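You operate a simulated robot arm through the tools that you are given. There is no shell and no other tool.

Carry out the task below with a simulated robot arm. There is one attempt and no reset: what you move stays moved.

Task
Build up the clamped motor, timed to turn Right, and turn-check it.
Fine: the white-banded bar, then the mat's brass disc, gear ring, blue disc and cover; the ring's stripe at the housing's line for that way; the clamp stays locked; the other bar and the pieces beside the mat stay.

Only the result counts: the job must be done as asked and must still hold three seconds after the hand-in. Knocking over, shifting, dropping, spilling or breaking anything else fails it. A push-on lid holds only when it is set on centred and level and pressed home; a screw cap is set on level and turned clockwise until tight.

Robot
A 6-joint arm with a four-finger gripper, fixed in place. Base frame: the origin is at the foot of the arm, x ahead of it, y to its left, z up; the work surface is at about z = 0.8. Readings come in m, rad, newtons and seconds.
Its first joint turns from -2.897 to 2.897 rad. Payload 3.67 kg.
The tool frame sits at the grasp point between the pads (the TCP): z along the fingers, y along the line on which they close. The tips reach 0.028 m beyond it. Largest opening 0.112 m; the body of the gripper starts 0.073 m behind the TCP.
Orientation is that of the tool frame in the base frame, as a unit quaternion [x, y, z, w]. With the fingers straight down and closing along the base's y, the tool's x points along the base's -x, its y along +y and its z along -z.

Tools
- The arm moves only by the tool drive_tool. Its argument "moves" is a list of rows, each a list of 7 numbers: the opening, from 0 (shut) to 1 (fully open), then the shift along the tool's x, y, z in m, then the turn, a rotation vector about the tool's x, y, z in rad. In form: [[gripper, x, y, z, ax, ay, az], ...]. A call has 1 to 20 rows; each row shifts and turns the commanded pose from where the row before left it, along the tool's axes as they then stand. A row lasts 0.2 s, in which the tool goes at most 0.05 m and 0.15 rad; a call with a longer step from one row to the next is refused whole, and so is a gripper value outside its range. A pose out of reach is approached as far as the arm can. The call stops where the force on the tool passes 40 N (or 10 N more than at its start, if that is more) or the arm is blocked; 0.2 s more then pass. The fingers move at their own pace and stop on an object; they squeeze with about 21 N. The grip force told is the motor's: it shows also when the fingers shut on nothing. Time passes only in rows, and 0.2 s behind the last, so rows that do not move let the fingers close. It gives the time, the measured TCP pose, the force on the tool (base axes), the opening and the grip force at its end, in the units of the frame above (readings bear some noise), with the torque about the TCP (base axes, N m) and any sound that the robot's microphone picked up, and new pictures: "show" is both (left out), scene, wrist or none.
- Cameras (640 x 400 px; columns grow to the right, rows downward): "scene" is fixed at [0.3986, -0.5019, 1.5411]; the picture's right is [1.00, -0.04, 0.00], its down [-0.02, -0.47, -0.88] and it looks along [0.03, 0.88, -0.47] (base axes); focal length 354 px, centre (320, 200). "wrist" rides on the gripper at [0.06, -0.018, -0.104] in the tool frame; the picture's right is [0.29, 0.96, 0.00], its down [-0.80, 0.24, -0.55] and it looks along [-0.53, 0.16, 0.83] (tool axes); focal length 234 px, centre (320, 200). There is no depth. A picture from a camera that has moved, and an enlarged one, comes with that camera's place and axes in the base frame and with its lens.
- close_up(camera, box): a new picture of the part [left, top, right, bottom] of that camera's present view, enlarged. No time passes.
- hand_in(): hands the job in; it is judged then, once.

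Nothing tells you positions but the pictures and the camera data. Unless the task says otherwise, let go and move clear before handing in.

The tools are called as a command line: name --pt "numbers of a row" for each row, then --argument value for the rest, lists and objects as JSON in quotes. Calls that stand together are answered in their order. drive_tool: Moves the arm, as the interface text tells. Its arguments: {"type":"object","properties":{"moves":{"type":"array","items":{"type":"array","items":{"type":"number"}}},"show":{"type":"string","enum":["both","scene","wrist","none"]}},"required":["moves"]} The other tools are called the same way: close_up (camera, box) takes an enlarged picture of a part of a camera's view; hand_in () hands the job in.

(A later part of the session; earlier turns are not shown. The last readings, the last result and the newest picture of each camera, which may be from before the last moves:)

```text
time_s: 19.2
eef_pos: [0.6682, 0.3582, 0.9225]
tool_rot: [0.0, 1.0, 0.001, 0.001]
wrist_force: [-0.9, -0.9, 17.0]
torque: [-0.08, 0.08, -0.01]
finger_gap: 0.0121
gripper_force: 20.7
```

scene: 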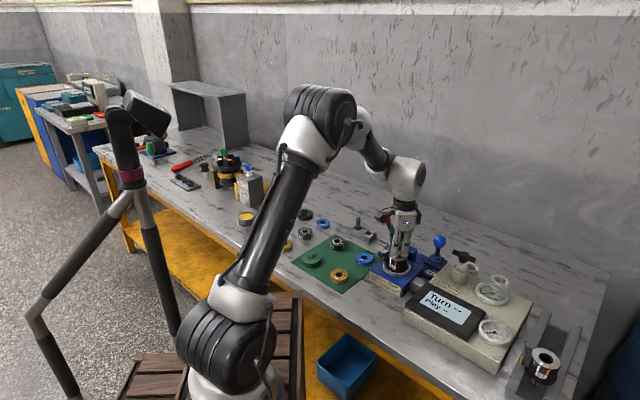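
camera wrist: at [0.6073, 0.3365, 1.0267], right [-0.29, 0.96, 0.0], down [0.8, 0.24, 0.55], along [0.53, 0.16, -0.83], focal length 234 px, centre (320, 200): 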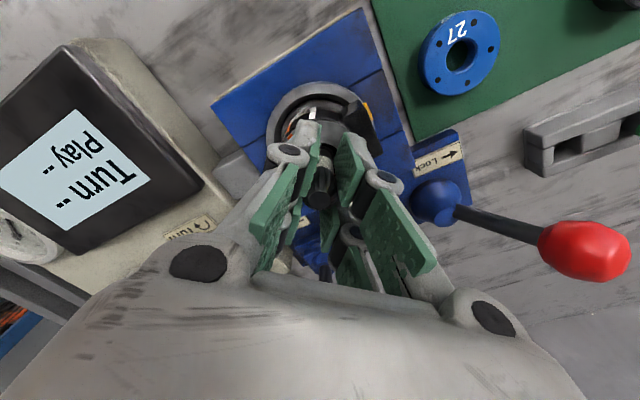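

Now contact looks centred and still firm, so it may be spline teeth on teeth or the true bottom. I'll turn the bar gently under light pressure to see whether it drops.

drive_tool --pt "0 0 0 0.0 0 0 0.06" --pt "0 0 0 0.0 0 0 0.06" --pt "0 0 0 0.0 0 0 0.06" --pt "0 0 0 0.0 0 0 0.06" --pt "0 0 0 0.0 0 0 0.06" --pt "0 0 0 0.0 0 0 0.06" --pt "0 0 0 0.0 0 0 0.06" --pt "0 0 0 0 0 0 0" --show "wrist"

close_up --camera "wrist" --box '[270, 90, 370, 220]'

close_up --camera "scene" --box '[380, 230, 415, 275]'

```text
time_s: 21.0
eef_pos: [0.6676, 0.3562, 0.9206]
tool_rot: [0.209, 0.978, -0.001, 0.0]
wrist_force: [-0.5, 0.3, 15.3]
torque: [0.06, 0.05, 0.0]
finger_gap: 0.0124
gripper_force: 20.8
camera wrist: at [0.6051, 0.3635, 1.0259], right [0.13, 0.99, 0.0], down [0.83, -0.11, 0.55], along [0.55, -0.07, -0.83], focal length 234 px, centre (320, 200)
```

wrist: 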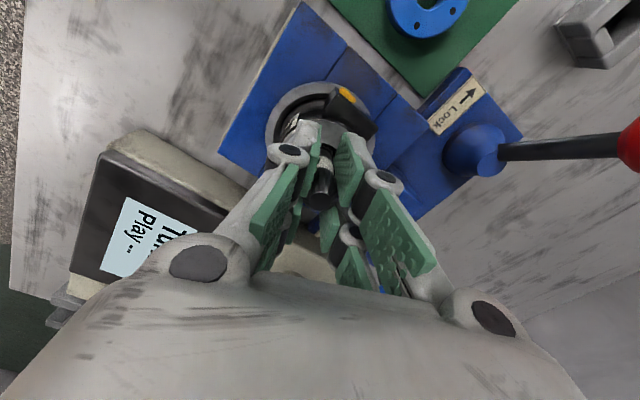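

```text
3.08 times, centred on (320, 155) of wrist
camera zoom: at [0.6051, 0.3635, 1.0259], right [0.13, 0.99, 0.0], down [0.83, -0.11, 0.55], along [0.55, -0.07, -0.83], focal length 720 px, centre (320, 338)
```

zoom: 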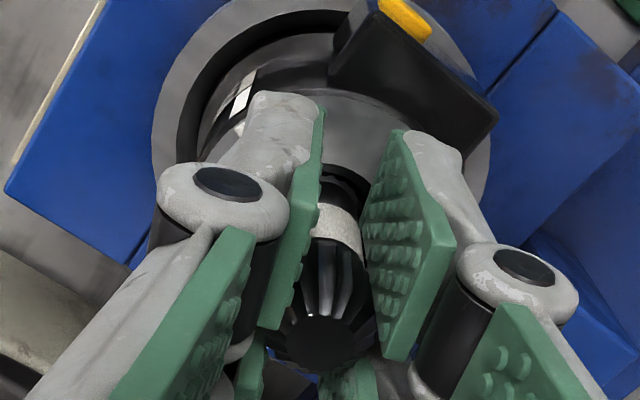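

```text
8.89 times, centred on (398, 252) of scene
camera zoom: at [0.3986, -0.5019, 1.5411], right [1.0, -0.04, 0.0], down [-0.02, -0.47, -0.88], along [0.03, 0.88, -0.47], focal length 3147 px, centre (-369, -267)
```

zoom: 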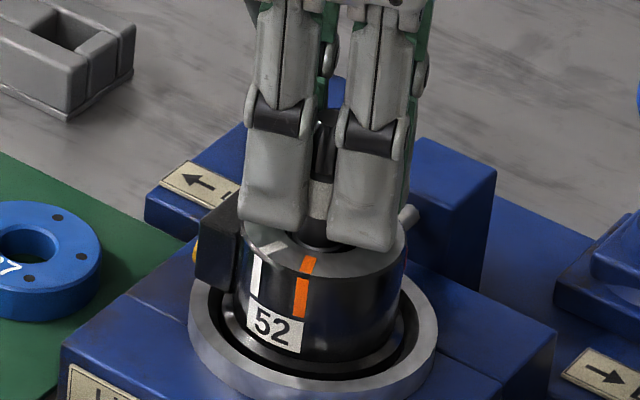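

No drop over a full tooth pitch, and the protruding length (about 44 mm) matches the three discs' total height, so the bar looks seated. I'll open the fingers only slightly to see whether it stands by itself.

drive_tool --pt "0.2 0 0 0 0 0 0" --pt "0.2 0 0 0 0 0 0" --pt "0.2 0 0 0 0 0 0" --show "wrist"

close_up --camera "wrist" --box '[270, 90, 370, 220]'

close_up --camera "scene" --box '[380, 230, 415, 275]'

```text
time_s: 21.8
eef_pos: [0.667, 0.3572, 0.922]
tool_rot: [0.209, 0.978, 0.0, 0.001]
wrist_force: [0.3, 0.0, 0.8]
torque: [0.01, -0.01, 0.03]
finger_gap: 0.0224
gripper_force: 0.1
camera wrist: at [0.6054, 0.3635, 1.0255], right [0.13, 0.99, 0.0], down [0.83, -0.11, 0.55], along [0.55, -0.07, -0.83], focal length 234 px, centre (320, 200)
```

wrist: 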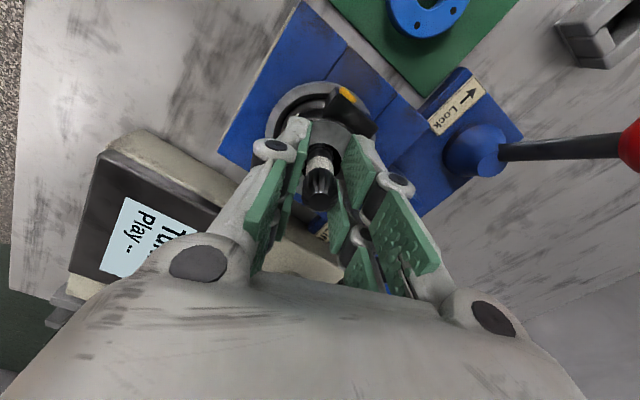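

```text
3.08 times, centred on (320, 155) of wrist
camera zoom: at [0.6054, 0.3635, 1.0255], right [0.13, 0.99, 0.0], down [0.83, -0.11, 0.55], along [0.55, -0.07, -0.83], focal length 720 px, centre (320, 338)
```

zoom: 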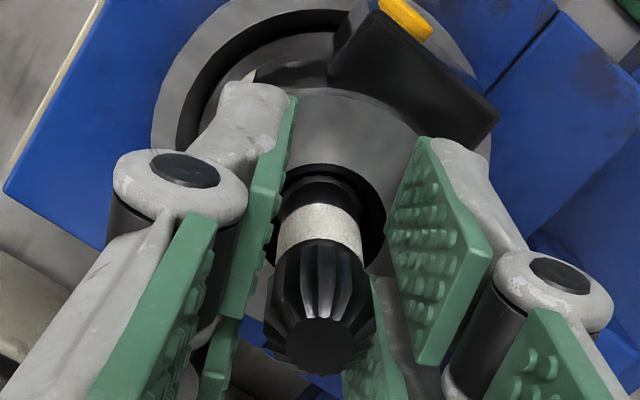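

```text
8.89 times, centred on (398, 252) of scene
camera zoom: at [0.3986, -0.5019, 1.5411], right [1.0, -0.04, 0.0], down [-0.02, -0.47, -0.88], along [0.03, 0.88, -0.47], focal length 3147 px, centre (-369, -267)
```

zoom: 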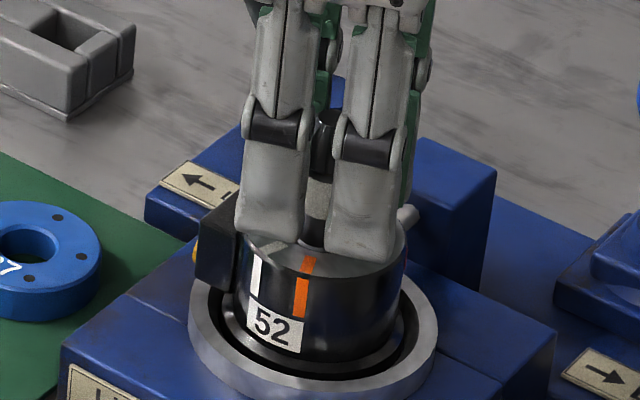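

The bar stands upright and centred. I'll rise straight up with the fingers barely open, then check it free.

drive_tool --pt "0.26 0 0 -0.005 0 0 0" --pt "0.26 0 0 -0.015 0 0 0" --pt "0.26 0 0 -0.03 0 0 0" --pt "0.26 0 0 -0.04 0 0 0" --pt "0.5 0 0 -0.03 0 0 0" --pt "1 0 0 0 0 0 0"

close_up --camera "wrist" --box '[270, 70, 370, 200]'

close_up --camera "scene" --box '[380, 220, 425, 275]'

```text
time_s: 23.2
eef_pos: [0.6662, 0.3568, 1.0411]
tool_rot: [0.208, 0.978, 0.0, 0.0]
wrist_force: [0.0, -0.2, 0.3]
torque: [0.01, 0.03, 0.0]
finger_gap: 0.1108
gripper_force: 0.1
camera wrist: at [0.6051, 0.3634, 1.1459], right [0.13, 0.99, 0.0], down [0.83, -0.11, 0.55], along [0.55, -0.07, -0.83], focal length 234 px, centre (320, 200)
```

scene: 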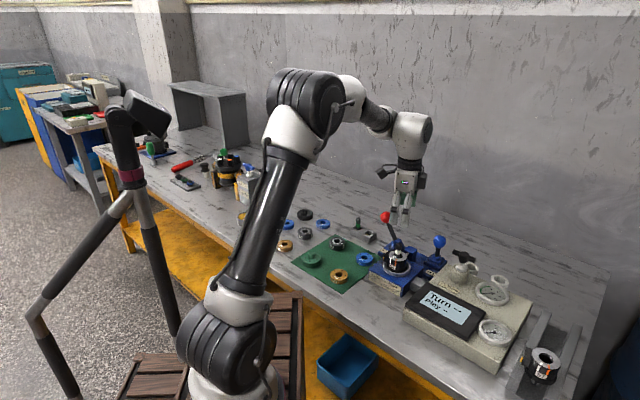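
wrist: 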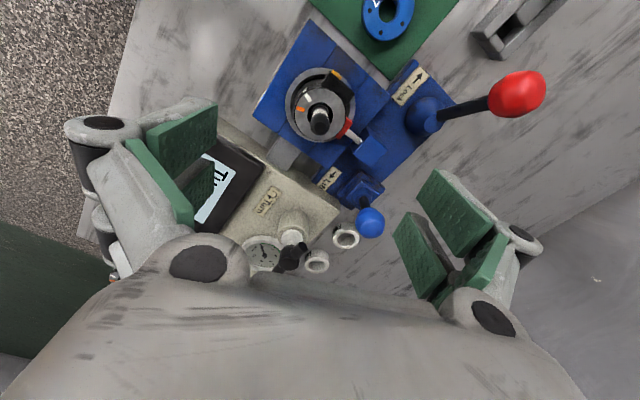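

```text
3.08 times, centred on (320, 135) of wrist
camera zoom: at [0.6051, 0.3634, 1.1459], right [0.13, 0.99, 0.0], down [0.83, -0.11, 0.55], along [0.55, -0.07, -0.83], focal length 720 px, centre (320, 400)
```

zoom: 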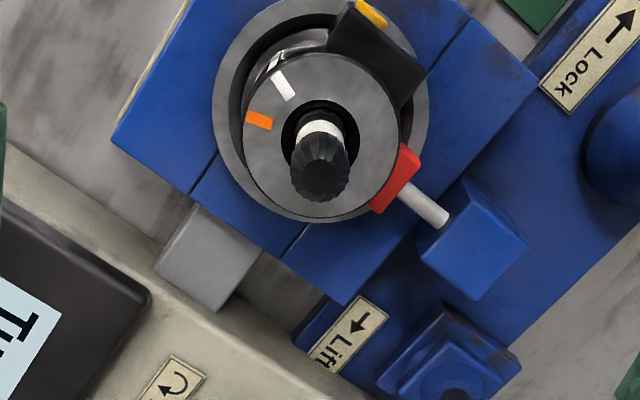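

```text
7.27 times, centred on (402, 248) of scene
camera zoom: at [0.3986, -0.5019, 1.5411], right [1.0, -0.04, 0.0], down [-0.02, -0.47, -0.88], along [0.03, 0.88, -0.47], focal length 2574 px, centre (-280, -146)
```

zoom: 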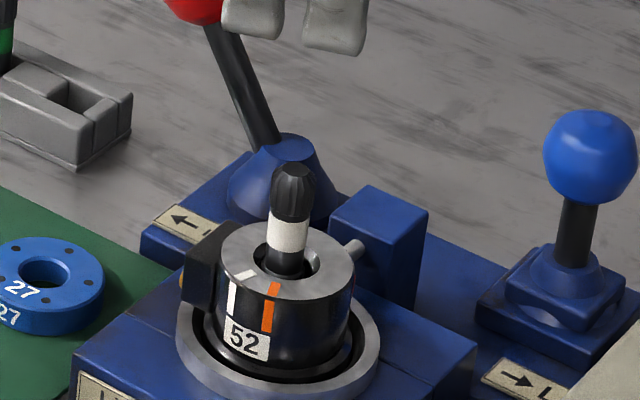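

close_up --camera "wrist" --box '[295, 85, 345, 145]'

close_up --camera "scene" --box '[388, 236, 412, 266]'

```text
6.67 times, centred on (320, 115) of wrist
camera zoom: at [0.6051, 0.3634, 1.1459], right [0.13, 0.99, 0.0], down [0.83, -0.11, 0.55], along [0.55, -0.07, -0.83], focal length 1561 px, centre (320, 767)
```

zoom: 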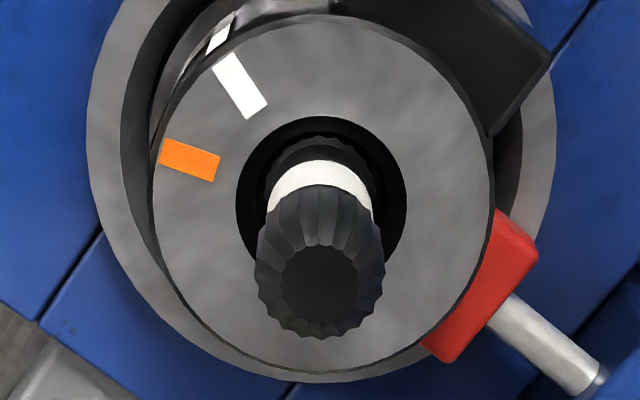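

```text
13.33 times, centred on (400, 251) of scene
camera zoom: at [0.3986, -0.5019, 1.5411], right [1.0, -0.04, 0.0], down [-0.02, -0.47, -0.88], along [0.03, 0.88, -0.47], focal length 4720 px, centre (-747, -480)
```

zoom: 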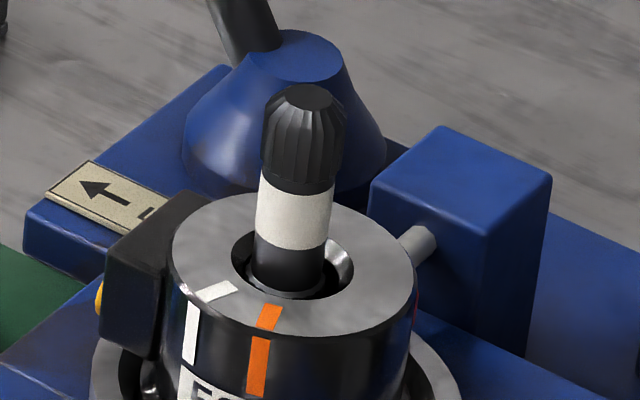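

The bar is seated and standing nearly upright, tip near (0.666, 0.3555, 0.933). The housing's white line points to about 208°. Next the brass disc: I'll go above it at roughly (0.489, 0.36).

drive_tool --pt "1 0 0 0 0 0 -0.14" --pt "1 0 0 0 0 0 -0.14" --pt "1 0 0 0 0 0 -0.14" --pt "1 0.0447 0.0004 0 0 0 0" --pt "1 0.0447 0.0004 0 0 0 0" --pt "1 0.0447 0.0005 0 0 0 0" --pt "1 0.0447 0.0005 0 0 0 0" --pt "1 0 0 0.045 0 0 0" --pt "1 0 0 0.045 0 0 0" --pt "1 0 0 0.0318 0 0 0" --pt "1 0 0 0 0 0 0"

close_up --camera "wrist" --box '[240, 80, 400, 220]'

```text
time_s: 25.6
eef_pos: [0.4882, 0.36, 0.9191]
tool_rot: [0.0, 1.0, 0.0, 0.0]
wrist_force: [-0.5, -0.9, -0.1]
torque: [-0.01, 0.0, 0.0]
finger_gap: 0.1118
gripper_force: 0.1
camera wrist: at [0.4295, 0.3393, 1.0235], right [-0.29, 0.96, 0.0], down [0.8, 0.24, 0.55], along [0.53, 0.16, -0.83], focal length 234 px, centre (320, 200)
```

scene: 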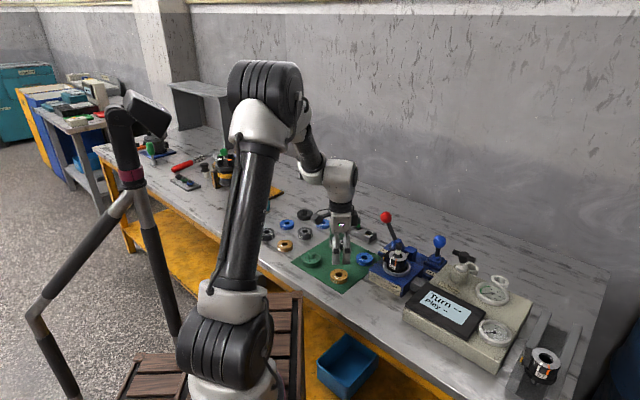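
wrist: 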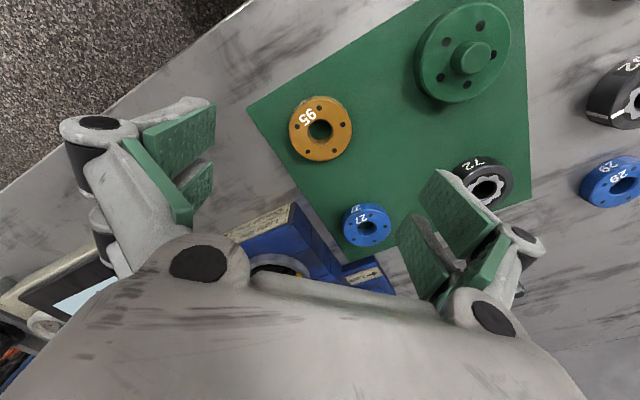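

```text
2.86 times, centred on (320, 150) of wrist
camera zoom: at [0.4295, 0.3393, 1.0235], right [-0.29, 0.96, 0.0], down [0.8, 0.24, 0.55], along [0.53, 0.16, -0.83], focal length 669 px, centre (320, 343)
```

zoom: 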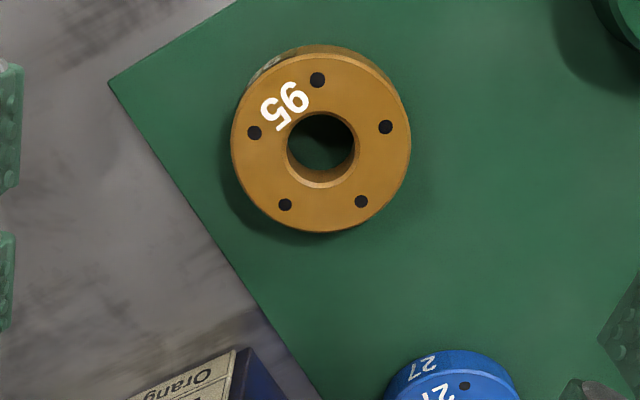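

The brass disc is centred at about (0.490, 0.358), 55 mm across with a 21 mm hole. I'll squeeze it lightly once to centre it one way, then rotate 90° and grip to centre it the other way.

drive_tool --pt "1 -0.001 -0.0007 0.04 0 0 0" --pt "1 0 0 0.03 0 0 0" --pt "1 0 0 0.018 0 0 0" --pt "1 0 0 0 0 0 0" --pt "0.3 0 0 0 0 0 0" --pt "0.3 0 0 0 0 0 0" --pt "0.3 0 0 0 0 0 0" --show "wrist"

```text
time_s: 27.2
eef_pos: [0.4907, 0.3588, 0.8322]
tool_rot: [0.001, 1.0, 0.0, 0.001]
wrist_force: [-0.5, 0.3, 1.9]
torque: [0.05, -0.04, 0.0]
finger_gap: 0.0542
gripper_force: 20.9
camera wrist: at [0.4311, 0.3391, 0.9363], right [-0.29, 0.96, 0.0], down [0.8, 0.24, 0.55], along [0.53, 0.16, -0.83], focal length 234 px, centre (320, 200)
```

wrist: 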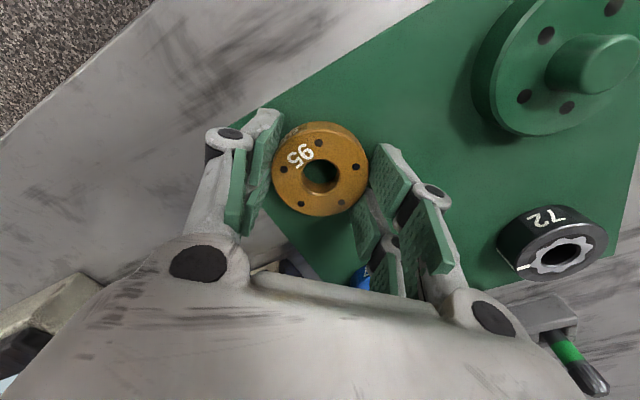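

Centred in one direction (gap 54 mm). Now open, turn 90° and grip.

drive_tool --pt "1 0 0 0 0 0 0" --pt "1 0 0 0 0 0 0" --pt "1 0 0 0 0 0 -0.1428" --pt "1 0 0 0 0 0 -0.1428" --pt "1 0 0 0 0 0 -0.1428" --pt "1 0 0 0 0 0 -0.1428" --pt "1 0 0 0 0 0 -0.1428" --pt "1 0 0 0 0 0 -0.1428" --pt "1 0 0 0 0 0 -0.1428" --pt "1 0 0 0 0 0 -0.1428" --pt "1 0 0 0 0 0 -0.1428" --pt "1 0 0 0 0 0 -0.1428" --pt "1 0 0 0 0 0 -0.1428" --pt "1 0 0 0 0 0 0" --pt "0.3 0 0 0 0 0 0" --pt "0.3 0 0 0 0 0 0" --pt "0.3 0 0 0 0 0 0" --pt "0.3 0 0 0 0 0 0"

close_up --camera "wrist" --box '[250, 110, 390, 230]'

```text
time_s: 31.0
eef_pos: [0.4902, 0.3582, 0.8323]
tool_rot: [0.707, -0.707, 0.0, -0.001]
wrist_force: [5.2, 0.7, 7.8]
torque: [0.11, 0.12, -0.05]
finger_gap: 0.0546
gripper_force: 20.8
camera wrist: at [0.508, 0.2974, 0.9364], right [-0.96, -0.29, 0.0], down [-0.24, 0.8, 0.55], along [-0.16, 0.53, -0.83], focal length 234 px, centre (320, 200)
```

scene: 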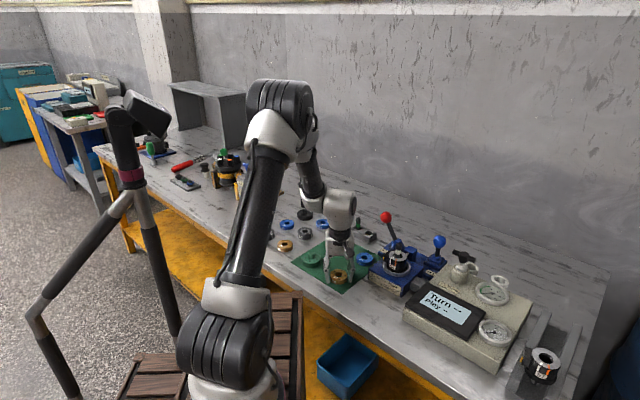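
wrist: 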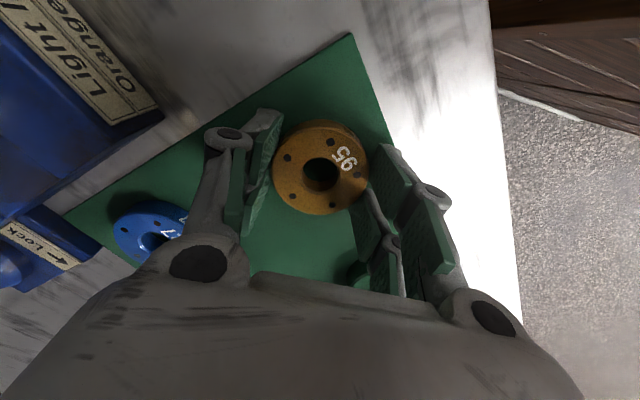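

```text
3.33 times, centred on (320, 170) of wrist
camera zoom: at [0.508, 0.2974, 0.9364], right [-0.96, -0.29, 0.0], down [-0.24, 0.8, 0.55], along [-0.16, 0.53, -0.83], focal length 781 px, centre (320, 300)
```

zoom: 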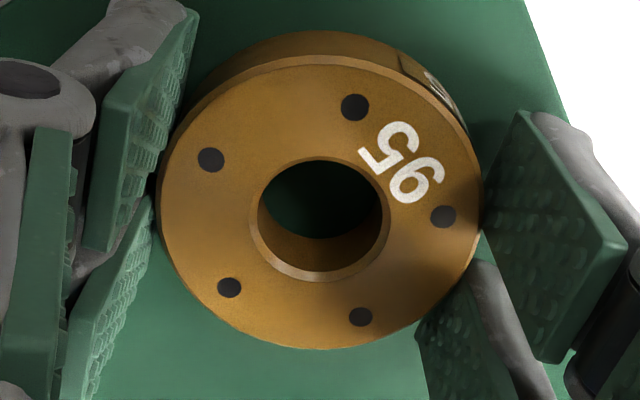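

The disc is centred in the grip both ways. Lifting and carrying it above the bar.

drive_tool --pt "0.3 0 0 -0.03 0 0 0" --pt "0.3 0 0 -0.05 0 0 0" --pt "0.3 0 0 -0.05 0 0 0" --pt "0.3 0 0 -0.05 0 0 0" --pt "0.3 0.0006 -0.0444 0 0 0 0" --pt "0.3 0.0006 -0.0444 0 0 0 0" --pt "0.3 0.0007 -0.0444 0 0 0 0" --pt "0.3 0.0007 -0.0443 0 0 0 0" --pt "0.3 0 0 0 0 0 0"

close_up --camera "wrist" --box '[250, 90, 390, 230]'

close_up --camera "scene" --box '[370, 200, 430, 275]'

```text
time_s: 33.0
eef_pos: [0.6675, 0.3555, 1.0126]
tool_rot: [0.707, -0.707, 0.0, 0.0]
wrist_force: [-0.1, 0.0, -3.2]
torque: [-0.02, -0.02, 0.0]
finger_gap: 0.054
gripper_force: 20.7
camera wrist: at [0.686, 0.294, 1.1164], right [-0.96, -0.29, 0.0], down [-0.24, 0.8, 0.55], along [-0.16, 0.53, -0.83], focal length 234 px, centre (320, 200)
```

scene: 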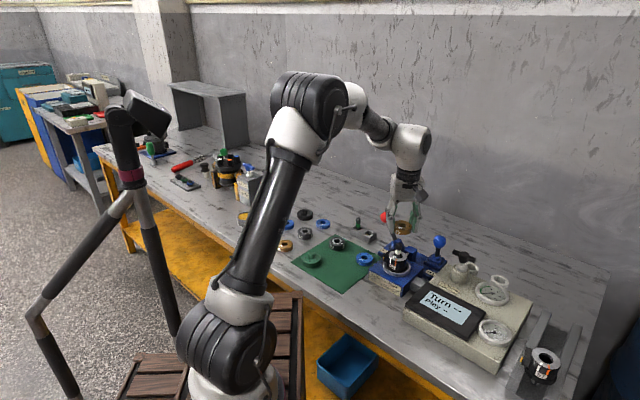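
wrist: 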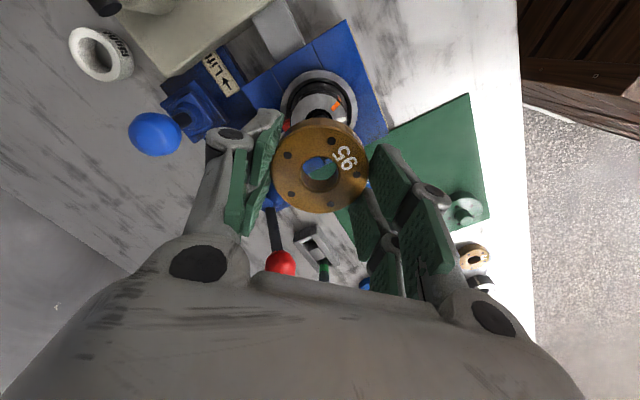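

```text
2.86 times, centred on (320, 160) of wrist
camera zoom: at [0.686, 0.294, 1.1164], right [-0.96, -0.29, 0.0], down [-0.24, 0.8, 0.55], along [-0.16, 0.53, -0.83], focal length 669 px, centre (320, 314)
```

zoom: 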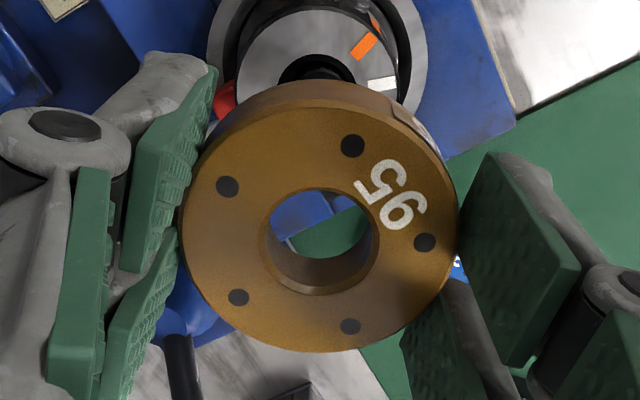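

```text
5.33 times, centred on (400, 238) of scene
camera zoom: at [0.3986, -0.5019, 1.5411], right [1.0, -0.04, 0.0], down [-0.02, -0.47, -0.88], along [0.03, 0.88, -0.47], focal length 1888 px, centre (-107, 0)
```

zoom: 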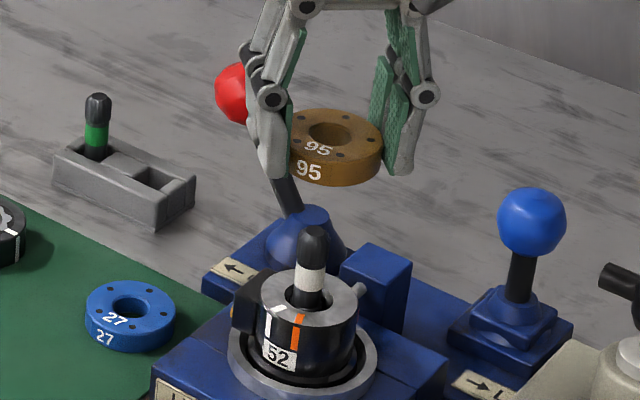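

Level and above the bar. Lowering to just above the bar tip to check alignment through the hole.

drive_tool --pt "0.3 0 0 0.02 0 0 0" --pt "0.3 0 0 0.015 0 0 0" --pt "0.3 0 0 0.008 0 0 0" --pt "0.3 0 0 0 0 0 0" --show "wrist"

close_up --camera "wrist" --box '[250, 90, 390, 230]'

close_up --camera "scene" --box '[370, 200, 430, 275]'

```text
time_s: 34.0
eef_pos: [0.6667, 0.3552, 0.9694]
tool_rot: [0.708, -0.707, 0.0, 0.001]
wrist_force: [0.5, 0.9, -2.4]
torque: [0.03, 0.03, -0.02]
finger_gap: 0.0539
gripper_force: 20.7
camera wrist: at [0.6856, 0.2941, 1.0728], right [-0.96, -0.29, 0.0], down [-0.24, 0.8, 0.55], along [-0.16, 0.53, -0.83], focal length 234 px, centre (320, 200)
```

wrist: 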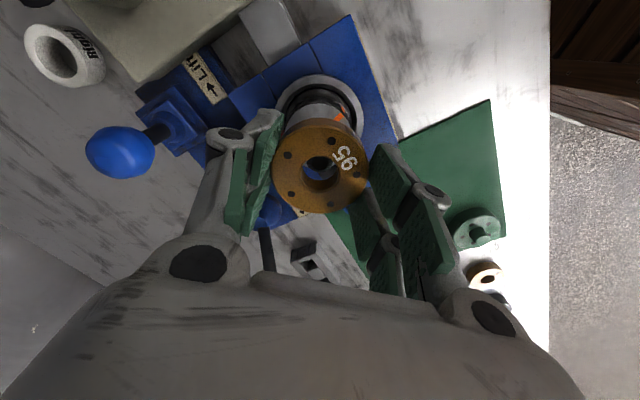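

```text
2.86 times, centred on (320, 160) of wrist
camera zoom: at [0.6856, 0.2941, 1.0728], right [-0.96, -0.29, 0.0], down [-0.24, 0.8, 0.55], along [-0.16, 0.53, -0.83], focal length 669 px, centre (320, 314)
```

zoom: 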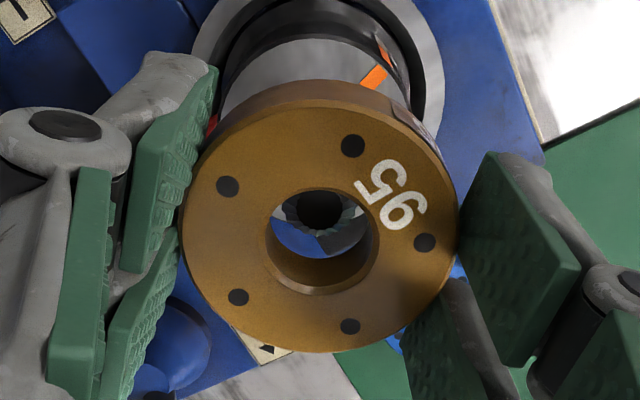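

```text
5.33 times, centred on (400, 238) of scene
camera zoom: at [0.3986, -0.5019, 1.5411], right [1.0, -0.04, 0.0], down [-0.02, -0.47, -0.88], along [0.03, 0.88, -0.47], focal length 1888 px, centre (-107, 0)
```

zoom: 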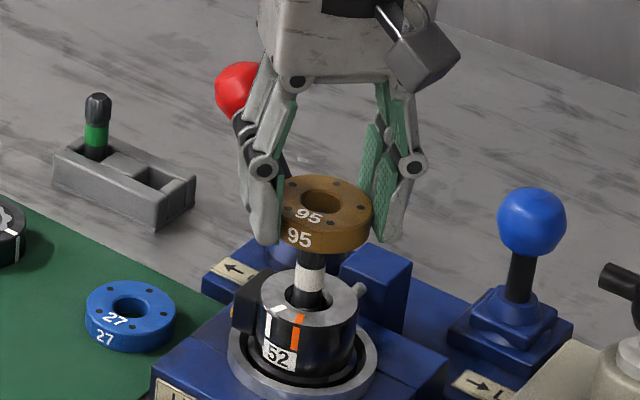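

The bar tip is centred in the hole as seen through it. Lowering the disc onto the housing in small steps.

drive_tool --pt "0.3 0 0 0.006 0 0 0" --pt "0.3 0 0 0.006 0 0 0" --pt "0.3 0 0 0.006 0 0 0" --pt "0.3 0 0 0.006 0 0 0" --pt "0.3 0 0 0.006 0 0 0" --pt "0.3 0 0 0.006 0 0 0" --pt "0.3 0 0 0.006 0 0 0" --pt "0.3 0 0 0.004 0 0 0" --pt "0.3 0 0 0 0 0 0"

close_up --camera "wrist" --box '[250, 90, 390, 230]'

close_up --camera "scene" --box '[370, 210, 430, 285]'

```text
time_s: 36.0
eef_pos: [0.6675, 0.3549, 0.9229]
tool_rot: [-0.706, 0.708, 0.001, 0.0]
wrist_force: [-0.1, 1.3, -2.3]
torque: [0.01, 0.0, -0.01]
finger_gap: 0.0534
gripper_force: 21.1
camera wrist: at [0.685, 0.2944, 1.0269], right [-0.96, -0.29, 0.0], down [-0.24, 0.8, 0.55], along [-0.16, 0.53, -0.83], focal length 234 px, centre (320, 200)
```

scene: 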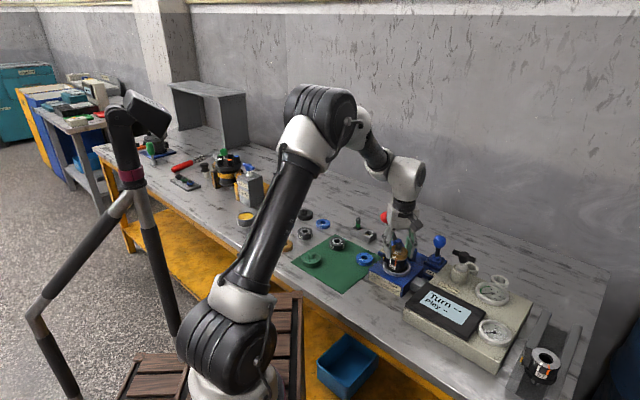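
wrist: 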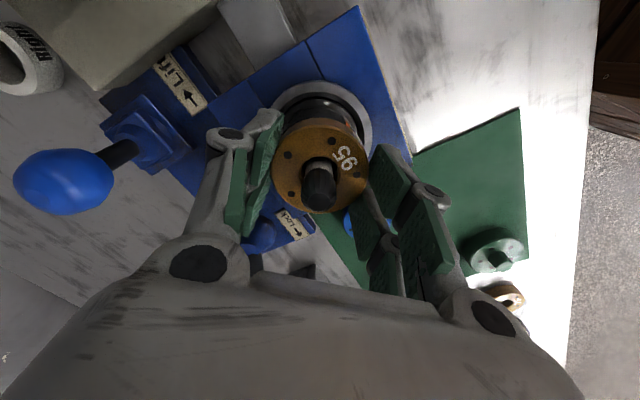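

```text
2.86 times, centred on (320, 160) of wrist
camera zoom: at [0.685, 0.2944, 1.0269], right [-0.96, -0.29, 0.0], down [-0.24, 0.8, 0.55], along [-0.16, 0.53, -0.83], focal length 669 px, centre (320, 314)
```

zoom: 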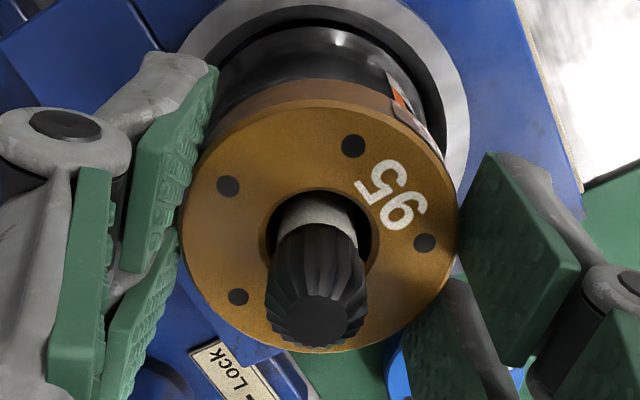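

```text
5.33 times, centred on (400, 248) of scene
camera zoom: at [0.3986, -0.5019, 1.5411], right [1.0, -0.04, 0.0], down [-0.02, -0.47, -0.88], along [0.03, 0.88, -0.47], focal length 1888 px, centre (-107, -53)
```

zoom: 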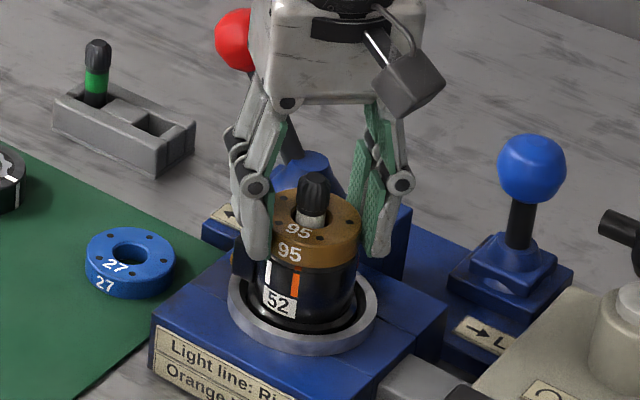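

Not touching yet. Continuing down in 2 mm steps until contact.

drive_tool --pt "0.3 0 0 0.002 0 0 0" --pt "0.3 0 0 0.0015 0 0 0" --pt "0.3 0 0 0.001 0 0 0" --pt "0.3 0 0 0 0 0 0" --show "none"

```text
time_s: 37.0
eef_pos: [0.6673, 0.3555, 0.9187]
tool_rot: [-0.707, 0.707, 0.0, 0.0]
wrist_force: [1.0, -0.1, -2.4]
torque: [0.01, -0.01, 0.04]
finger_gap: 0.0535
gripper_force: 20.8
```

drive_tool --pt "0.3 0 0 0.001 0 0 0" --pt "0.3 0 0 0.001 0 0 0" --pt "0.3 0 0 0.001 0 0 0" --pt "0.3 0 0 0 0 0 0" --show "none"

close_up --camera "scene" --box '[385, 235, 415, 275]'

```text
time_s: 38.0
eef_pos: [0.6673, 0.3561, 0.9168]
tool_rot: [0.707, -0.707, 0.001, -0.001]
wrist_force: [2.1, 1.4, 14.6]
torque: [0.02, -0.07, 0.13]
finger_gap: 0.0529
gripper_force: 20.6
```

```text
10.00 times, centred on (400, 255) of scene
camera zoom: at [0.3986, -0.5019, 1.5411], right [1.0, -0.04, 0.0], down [-0.02, -0.47, -0.88], along [0.03, 0.88, -0.47], focal length 3540 px, centre (-480, -350)
```

zoom: 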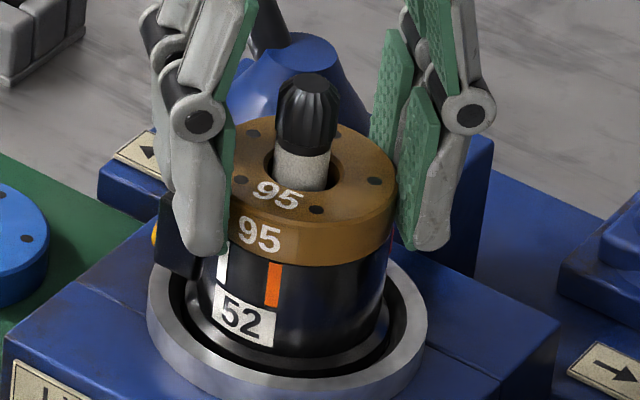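

The brass disc sits flush on the housing. Releasing gently and rising.

drive_tool --pt "0.55 0 0 0 0 0 0" --pt "0.65 0 0 0 0 0 0" --pt "0.65 0 0 -0.01 0 0 0" --pt "0.65 0 0 -0.03 0 0 0" --pt "0.8 0 0 -0.04 0 0 0" --pt "1 0 0 -0.04 0 0 0" --pt "1 0 0 0 0 0 0"

close_up --camera "scene" --box '[380, 230, 420, 280]'

close_up --camera "wrist" --box '[280, 70, 370, 160]'

```text
time_s: 39.6
eef_pos: [0.6669, 0.3551, 1.0367]
tool_rot: [0.707, -0.707, 0.0, 0.0]
wrist_force: [-0.2, 0.4, 0.8]
torque: [0.01, 0.02, -0.02]
finger_gap: 0.1119
gripper_force: 0.0
camera wrist: at [0.6855, 0.2941, 1.14], right [-0.96, -0.29, 0.0], down [-0.24, 0.8, 0.55], along [-0.16, 0.53, -0.83], focal length 234 px, centre (320, 200)
```

scene: 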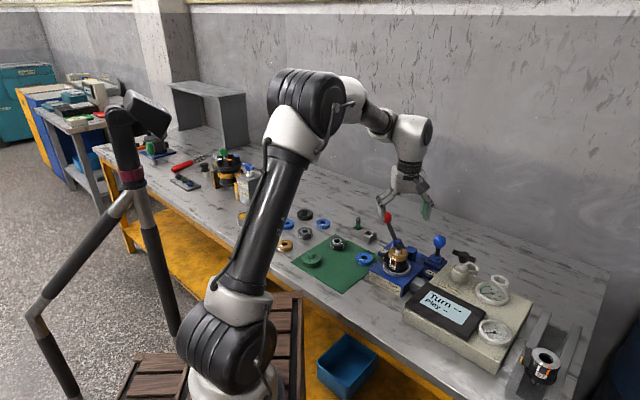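
wrist: 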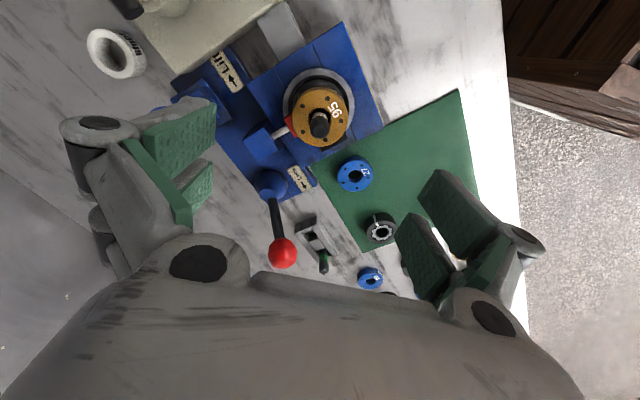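

```text
8.00 times, centred on (400, 255) of scene
camera zoom: at [0.3986, -0.5019, 1.5411], right [1.0, -0.04, 0.0], down [-0.02, -0.47, -0.88], along [0.03, 0.88, -0.47], focal length 2832 px, centre (-320, -240)
```

zoom: 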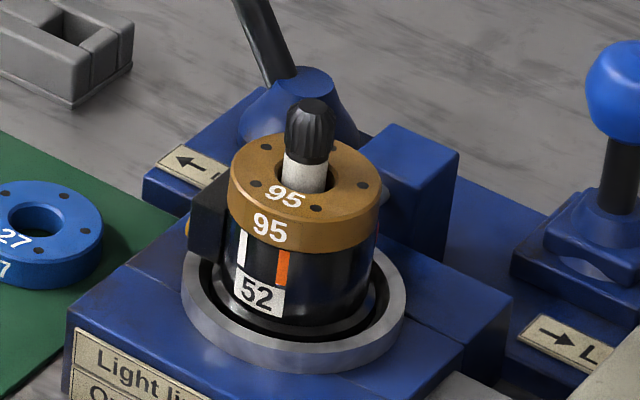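

```text
4.44 times, centred on (325, 115) of wrist
camera zoom: at [0.6855, 0.2941, 1.14], right [-0.96, -0.29, 0.0], down [-0.24, 0.8, 0.55], along [-0.16, 0.53, -0.83], focal length 1041 px, centre (298, 578)
```

zoom: 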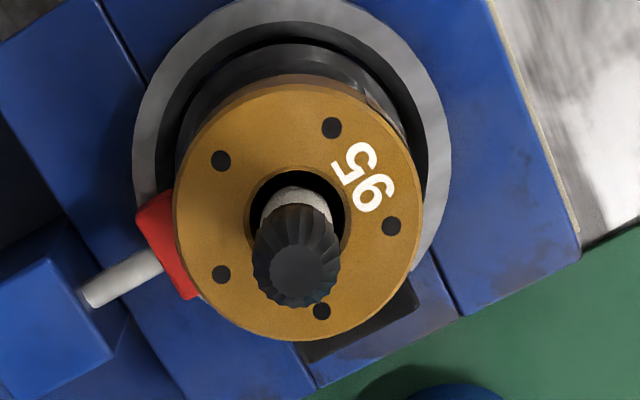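

The brass disc is well placed. Now the gear ring at about (0.498, 0.531), its stripe pointing near 321°; I'll go over it and check.

drive_tool --pt "1 -0.0293 0.02817 0 0 0 0" --pt "1 -0.0293 0.02817 0 0 0 0" --pt "1 -0.0293 0.02817 0 0 0 0" --pt "1 -0.0293 0.02817 0 0 0 0" --pt "1 -0.0293 0.02817 0 0 0 0" --pt "1 -0.0293 0.02815 0 0 0 0" --pt "1 0 0 0 0 0 0.1428" --pt "1 0 0 0 0 0 0.1428" --pt "1 0 0 0 0 0 0.1428" --pt "1 0 0 0 0 0 0.1428" --pt "1 0 0 0 0 0 0.1428" --pt "1 0 0 0 0 0 0.1428" --pt "1 0 0 0 0 0 0.1428" --pt "1 0 0 0 0 0 0.1428" --pt "1 0 0 0 0 0 0.1428" --pt "1 0 0 0 0 0 0.1428" --pt "1 0 0 0 0 0 0.1428" --pt "1 0 0 0.05 0 0 0" --pt "1 0 0 0.05 0 0 0" --pt "1 0 0 0 0 0 0"

close_up --camera "wrist" --box '[260, 80, 380, 190]'

```text
time_s: 43.8
eef_pos: [0.4977, 0.5317, 0.935]
tool_rot: [0.0, 1.0, 0.0, 0.001]
wrist_force: [0.2, -0.4, 0.7]
torque: [0.02, -0.03, 0.0]
finger_gap: 0.1121
gripper_force: 0.1
camera wrist: at [0.4385, 0.5121, 1.0391], right [-0.29, 0.96, 0.0], down [0.8, 0.24, 0.55], along [0.53, 0.16, -0.83], focal length 234 px, centre (320, 200)
```

scene: 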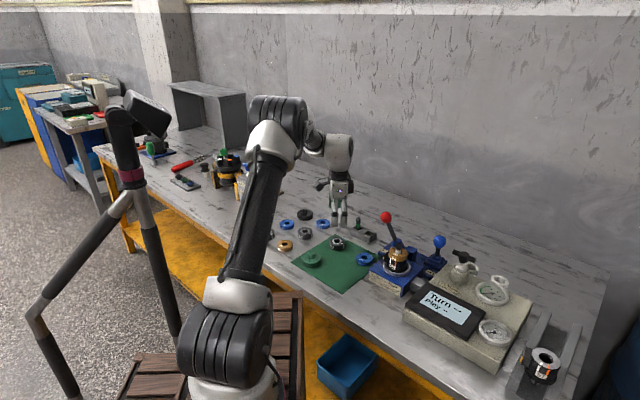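
wrist: 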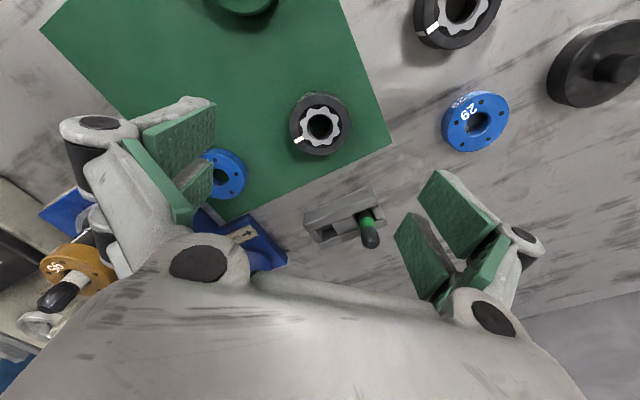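

```text
3.64 times, centred on (320, 135) of wrist
camera zoom: at [0.4385, 0.5121, 1.0391], right [-0.29, 0.96, 0.0], down [0.8, 0.24, 0.55], along [0.53, 0.16, -0.83], focal length 852 px, centre (320, 436)
```

zoom: 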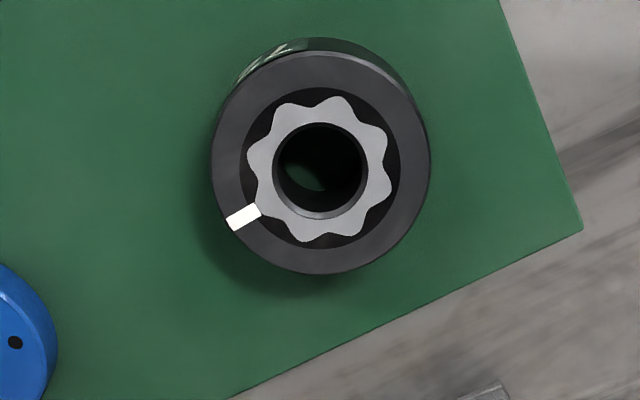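

close_up --camera "wrist" --box '[285, 90, 355, 160]'

```text
5.71 times, centred on (320, 125) of wrist
camera zoom: at [0.4385, 0.5121, 1.0391], right [-0.29, 0.96, 0.0], down [0.8, 0.24, 0.55], along [0.53, 0.16, -0.83], focal length 1338 px, centre (320, 629)
```

zoom: 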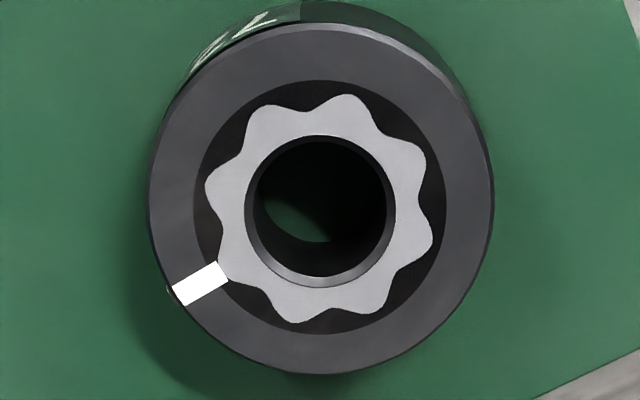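

The ring is centred at (0.5007, 0.5308) with its stripe at about 317.5°; it needs to end at 208°, i.e. 109.5° clockwise. Squeezing to centre, then regripping at 90°.

drive_tool --pt "1 -0.0028 -0.0006 0.04 0 0 0" --pt "1 0 0 0.04 0 0 0" --pt "1 0 0 0.0235 0 0 0" --pt "1 0 0 0 0 0 0" --pt "0.3 0 0 0 0 0 0" --pt "0.3 0 0 0 0 0 0" --pt "0.3 0 0 0 0 0 0" --show "wrist"

drive_tool --pt "1 0 0 0 0 0 0" --pt "1 0 0 0 0 0 0" --pt "1 0 0 0 0 0 -0.1428" --pt "1 0 0 0 0 0 -0.1428" --pt "1 0 0 0 0 0 -0.1428" --pt "1 0 0 0 0 0 -0.1428" --pt "1 0 0 0 0 0 -0.1428" --pt "1 0 0 0 0 0 -0.1428" --pt "1 0 0 0 0 0 -0.1428" --pt "1 0 0 0 0 0 -0.1428" --pt "1 0 0 0 0 0 -0.1428" --pt "1 0 0 0 0 0 -0.1428" --pt "1 0 0 0 0 0 -0.1428" --pt "1 0 0 0 0 0 0" --pt "0.3 0 0 0 0 0 0" --pt "0.3 0 0 0 0 0 0" --pt "0.3 0 0 0 0 0 0" --pt "0.3 0 0 0 0 0 0" --show "both"

close_up --camera "wrist" --box '[270, 110, 370, 220]'

```text
time_s: 45.4
eef_pos: [0.5007, 0.5308, 0.8337]
tool_rot: [0.0, 1.0, 0.001, 0.0]
wrist_force: [-2.9, 3.3, 3.2]
torque: [0.12, 0.09, 0.0]
finger_gap: 0.0522
gripper_force: 20.9
camera wrist: at [0.4408, 0.5121, 0.9368], right [-0.29, 0.96, 0.0], down [0.8, 0.24, 0.55], along [0.53, 0.16, -0.83], focal length 234 px, centre (320, 200)
```

wrist: 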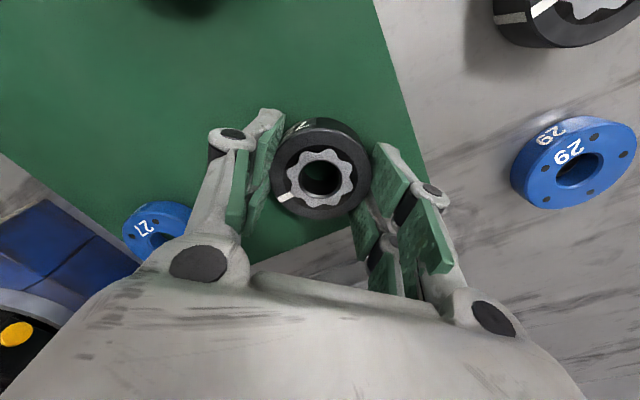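

```text
time_s: 49.2
eef_pos: [0.5022, 0.531, 0.8318]
tool_rot: [0.707, -0.707, 0.0, 0.0]
wrist_force: [-3.4, 2.1, 2.3]
torque: [-0.07, 0.18, -0.09]
finger_gap: 0.0516
gripper_force: 21.4
camera wrist: at [0.5187, 0.4697, 0.9361], right [-0.96, -0.29, 0.0], down [-0.24, 0.8, 0.55], along [-0.16, 0.53, -0.83], focal length 234 px, centre (320, 200)
```

scene: 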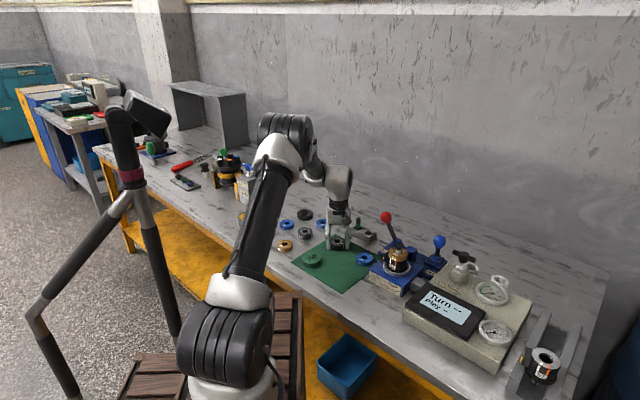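
wrist: 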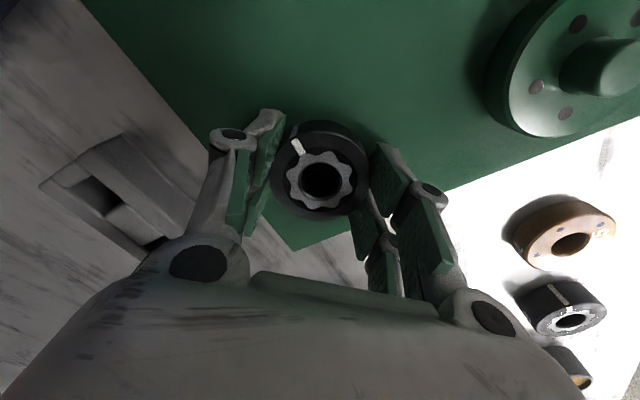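

```text
3.64 times, centred on (320, 165) of wrist
camera zoom: at [0.5187, 0.4697, 0.9361], right [-0.96, -0.29, 0.0], down [-0.24, 0.8, 0.55], along [-0.16, 0.53, -0.83], focal length 852 px, centre (320, 327)
```

zoom: 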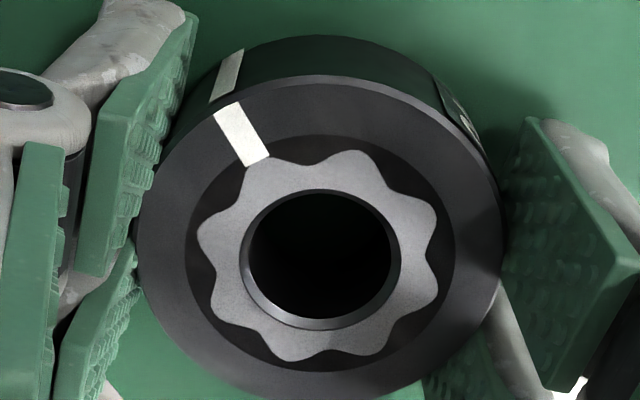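

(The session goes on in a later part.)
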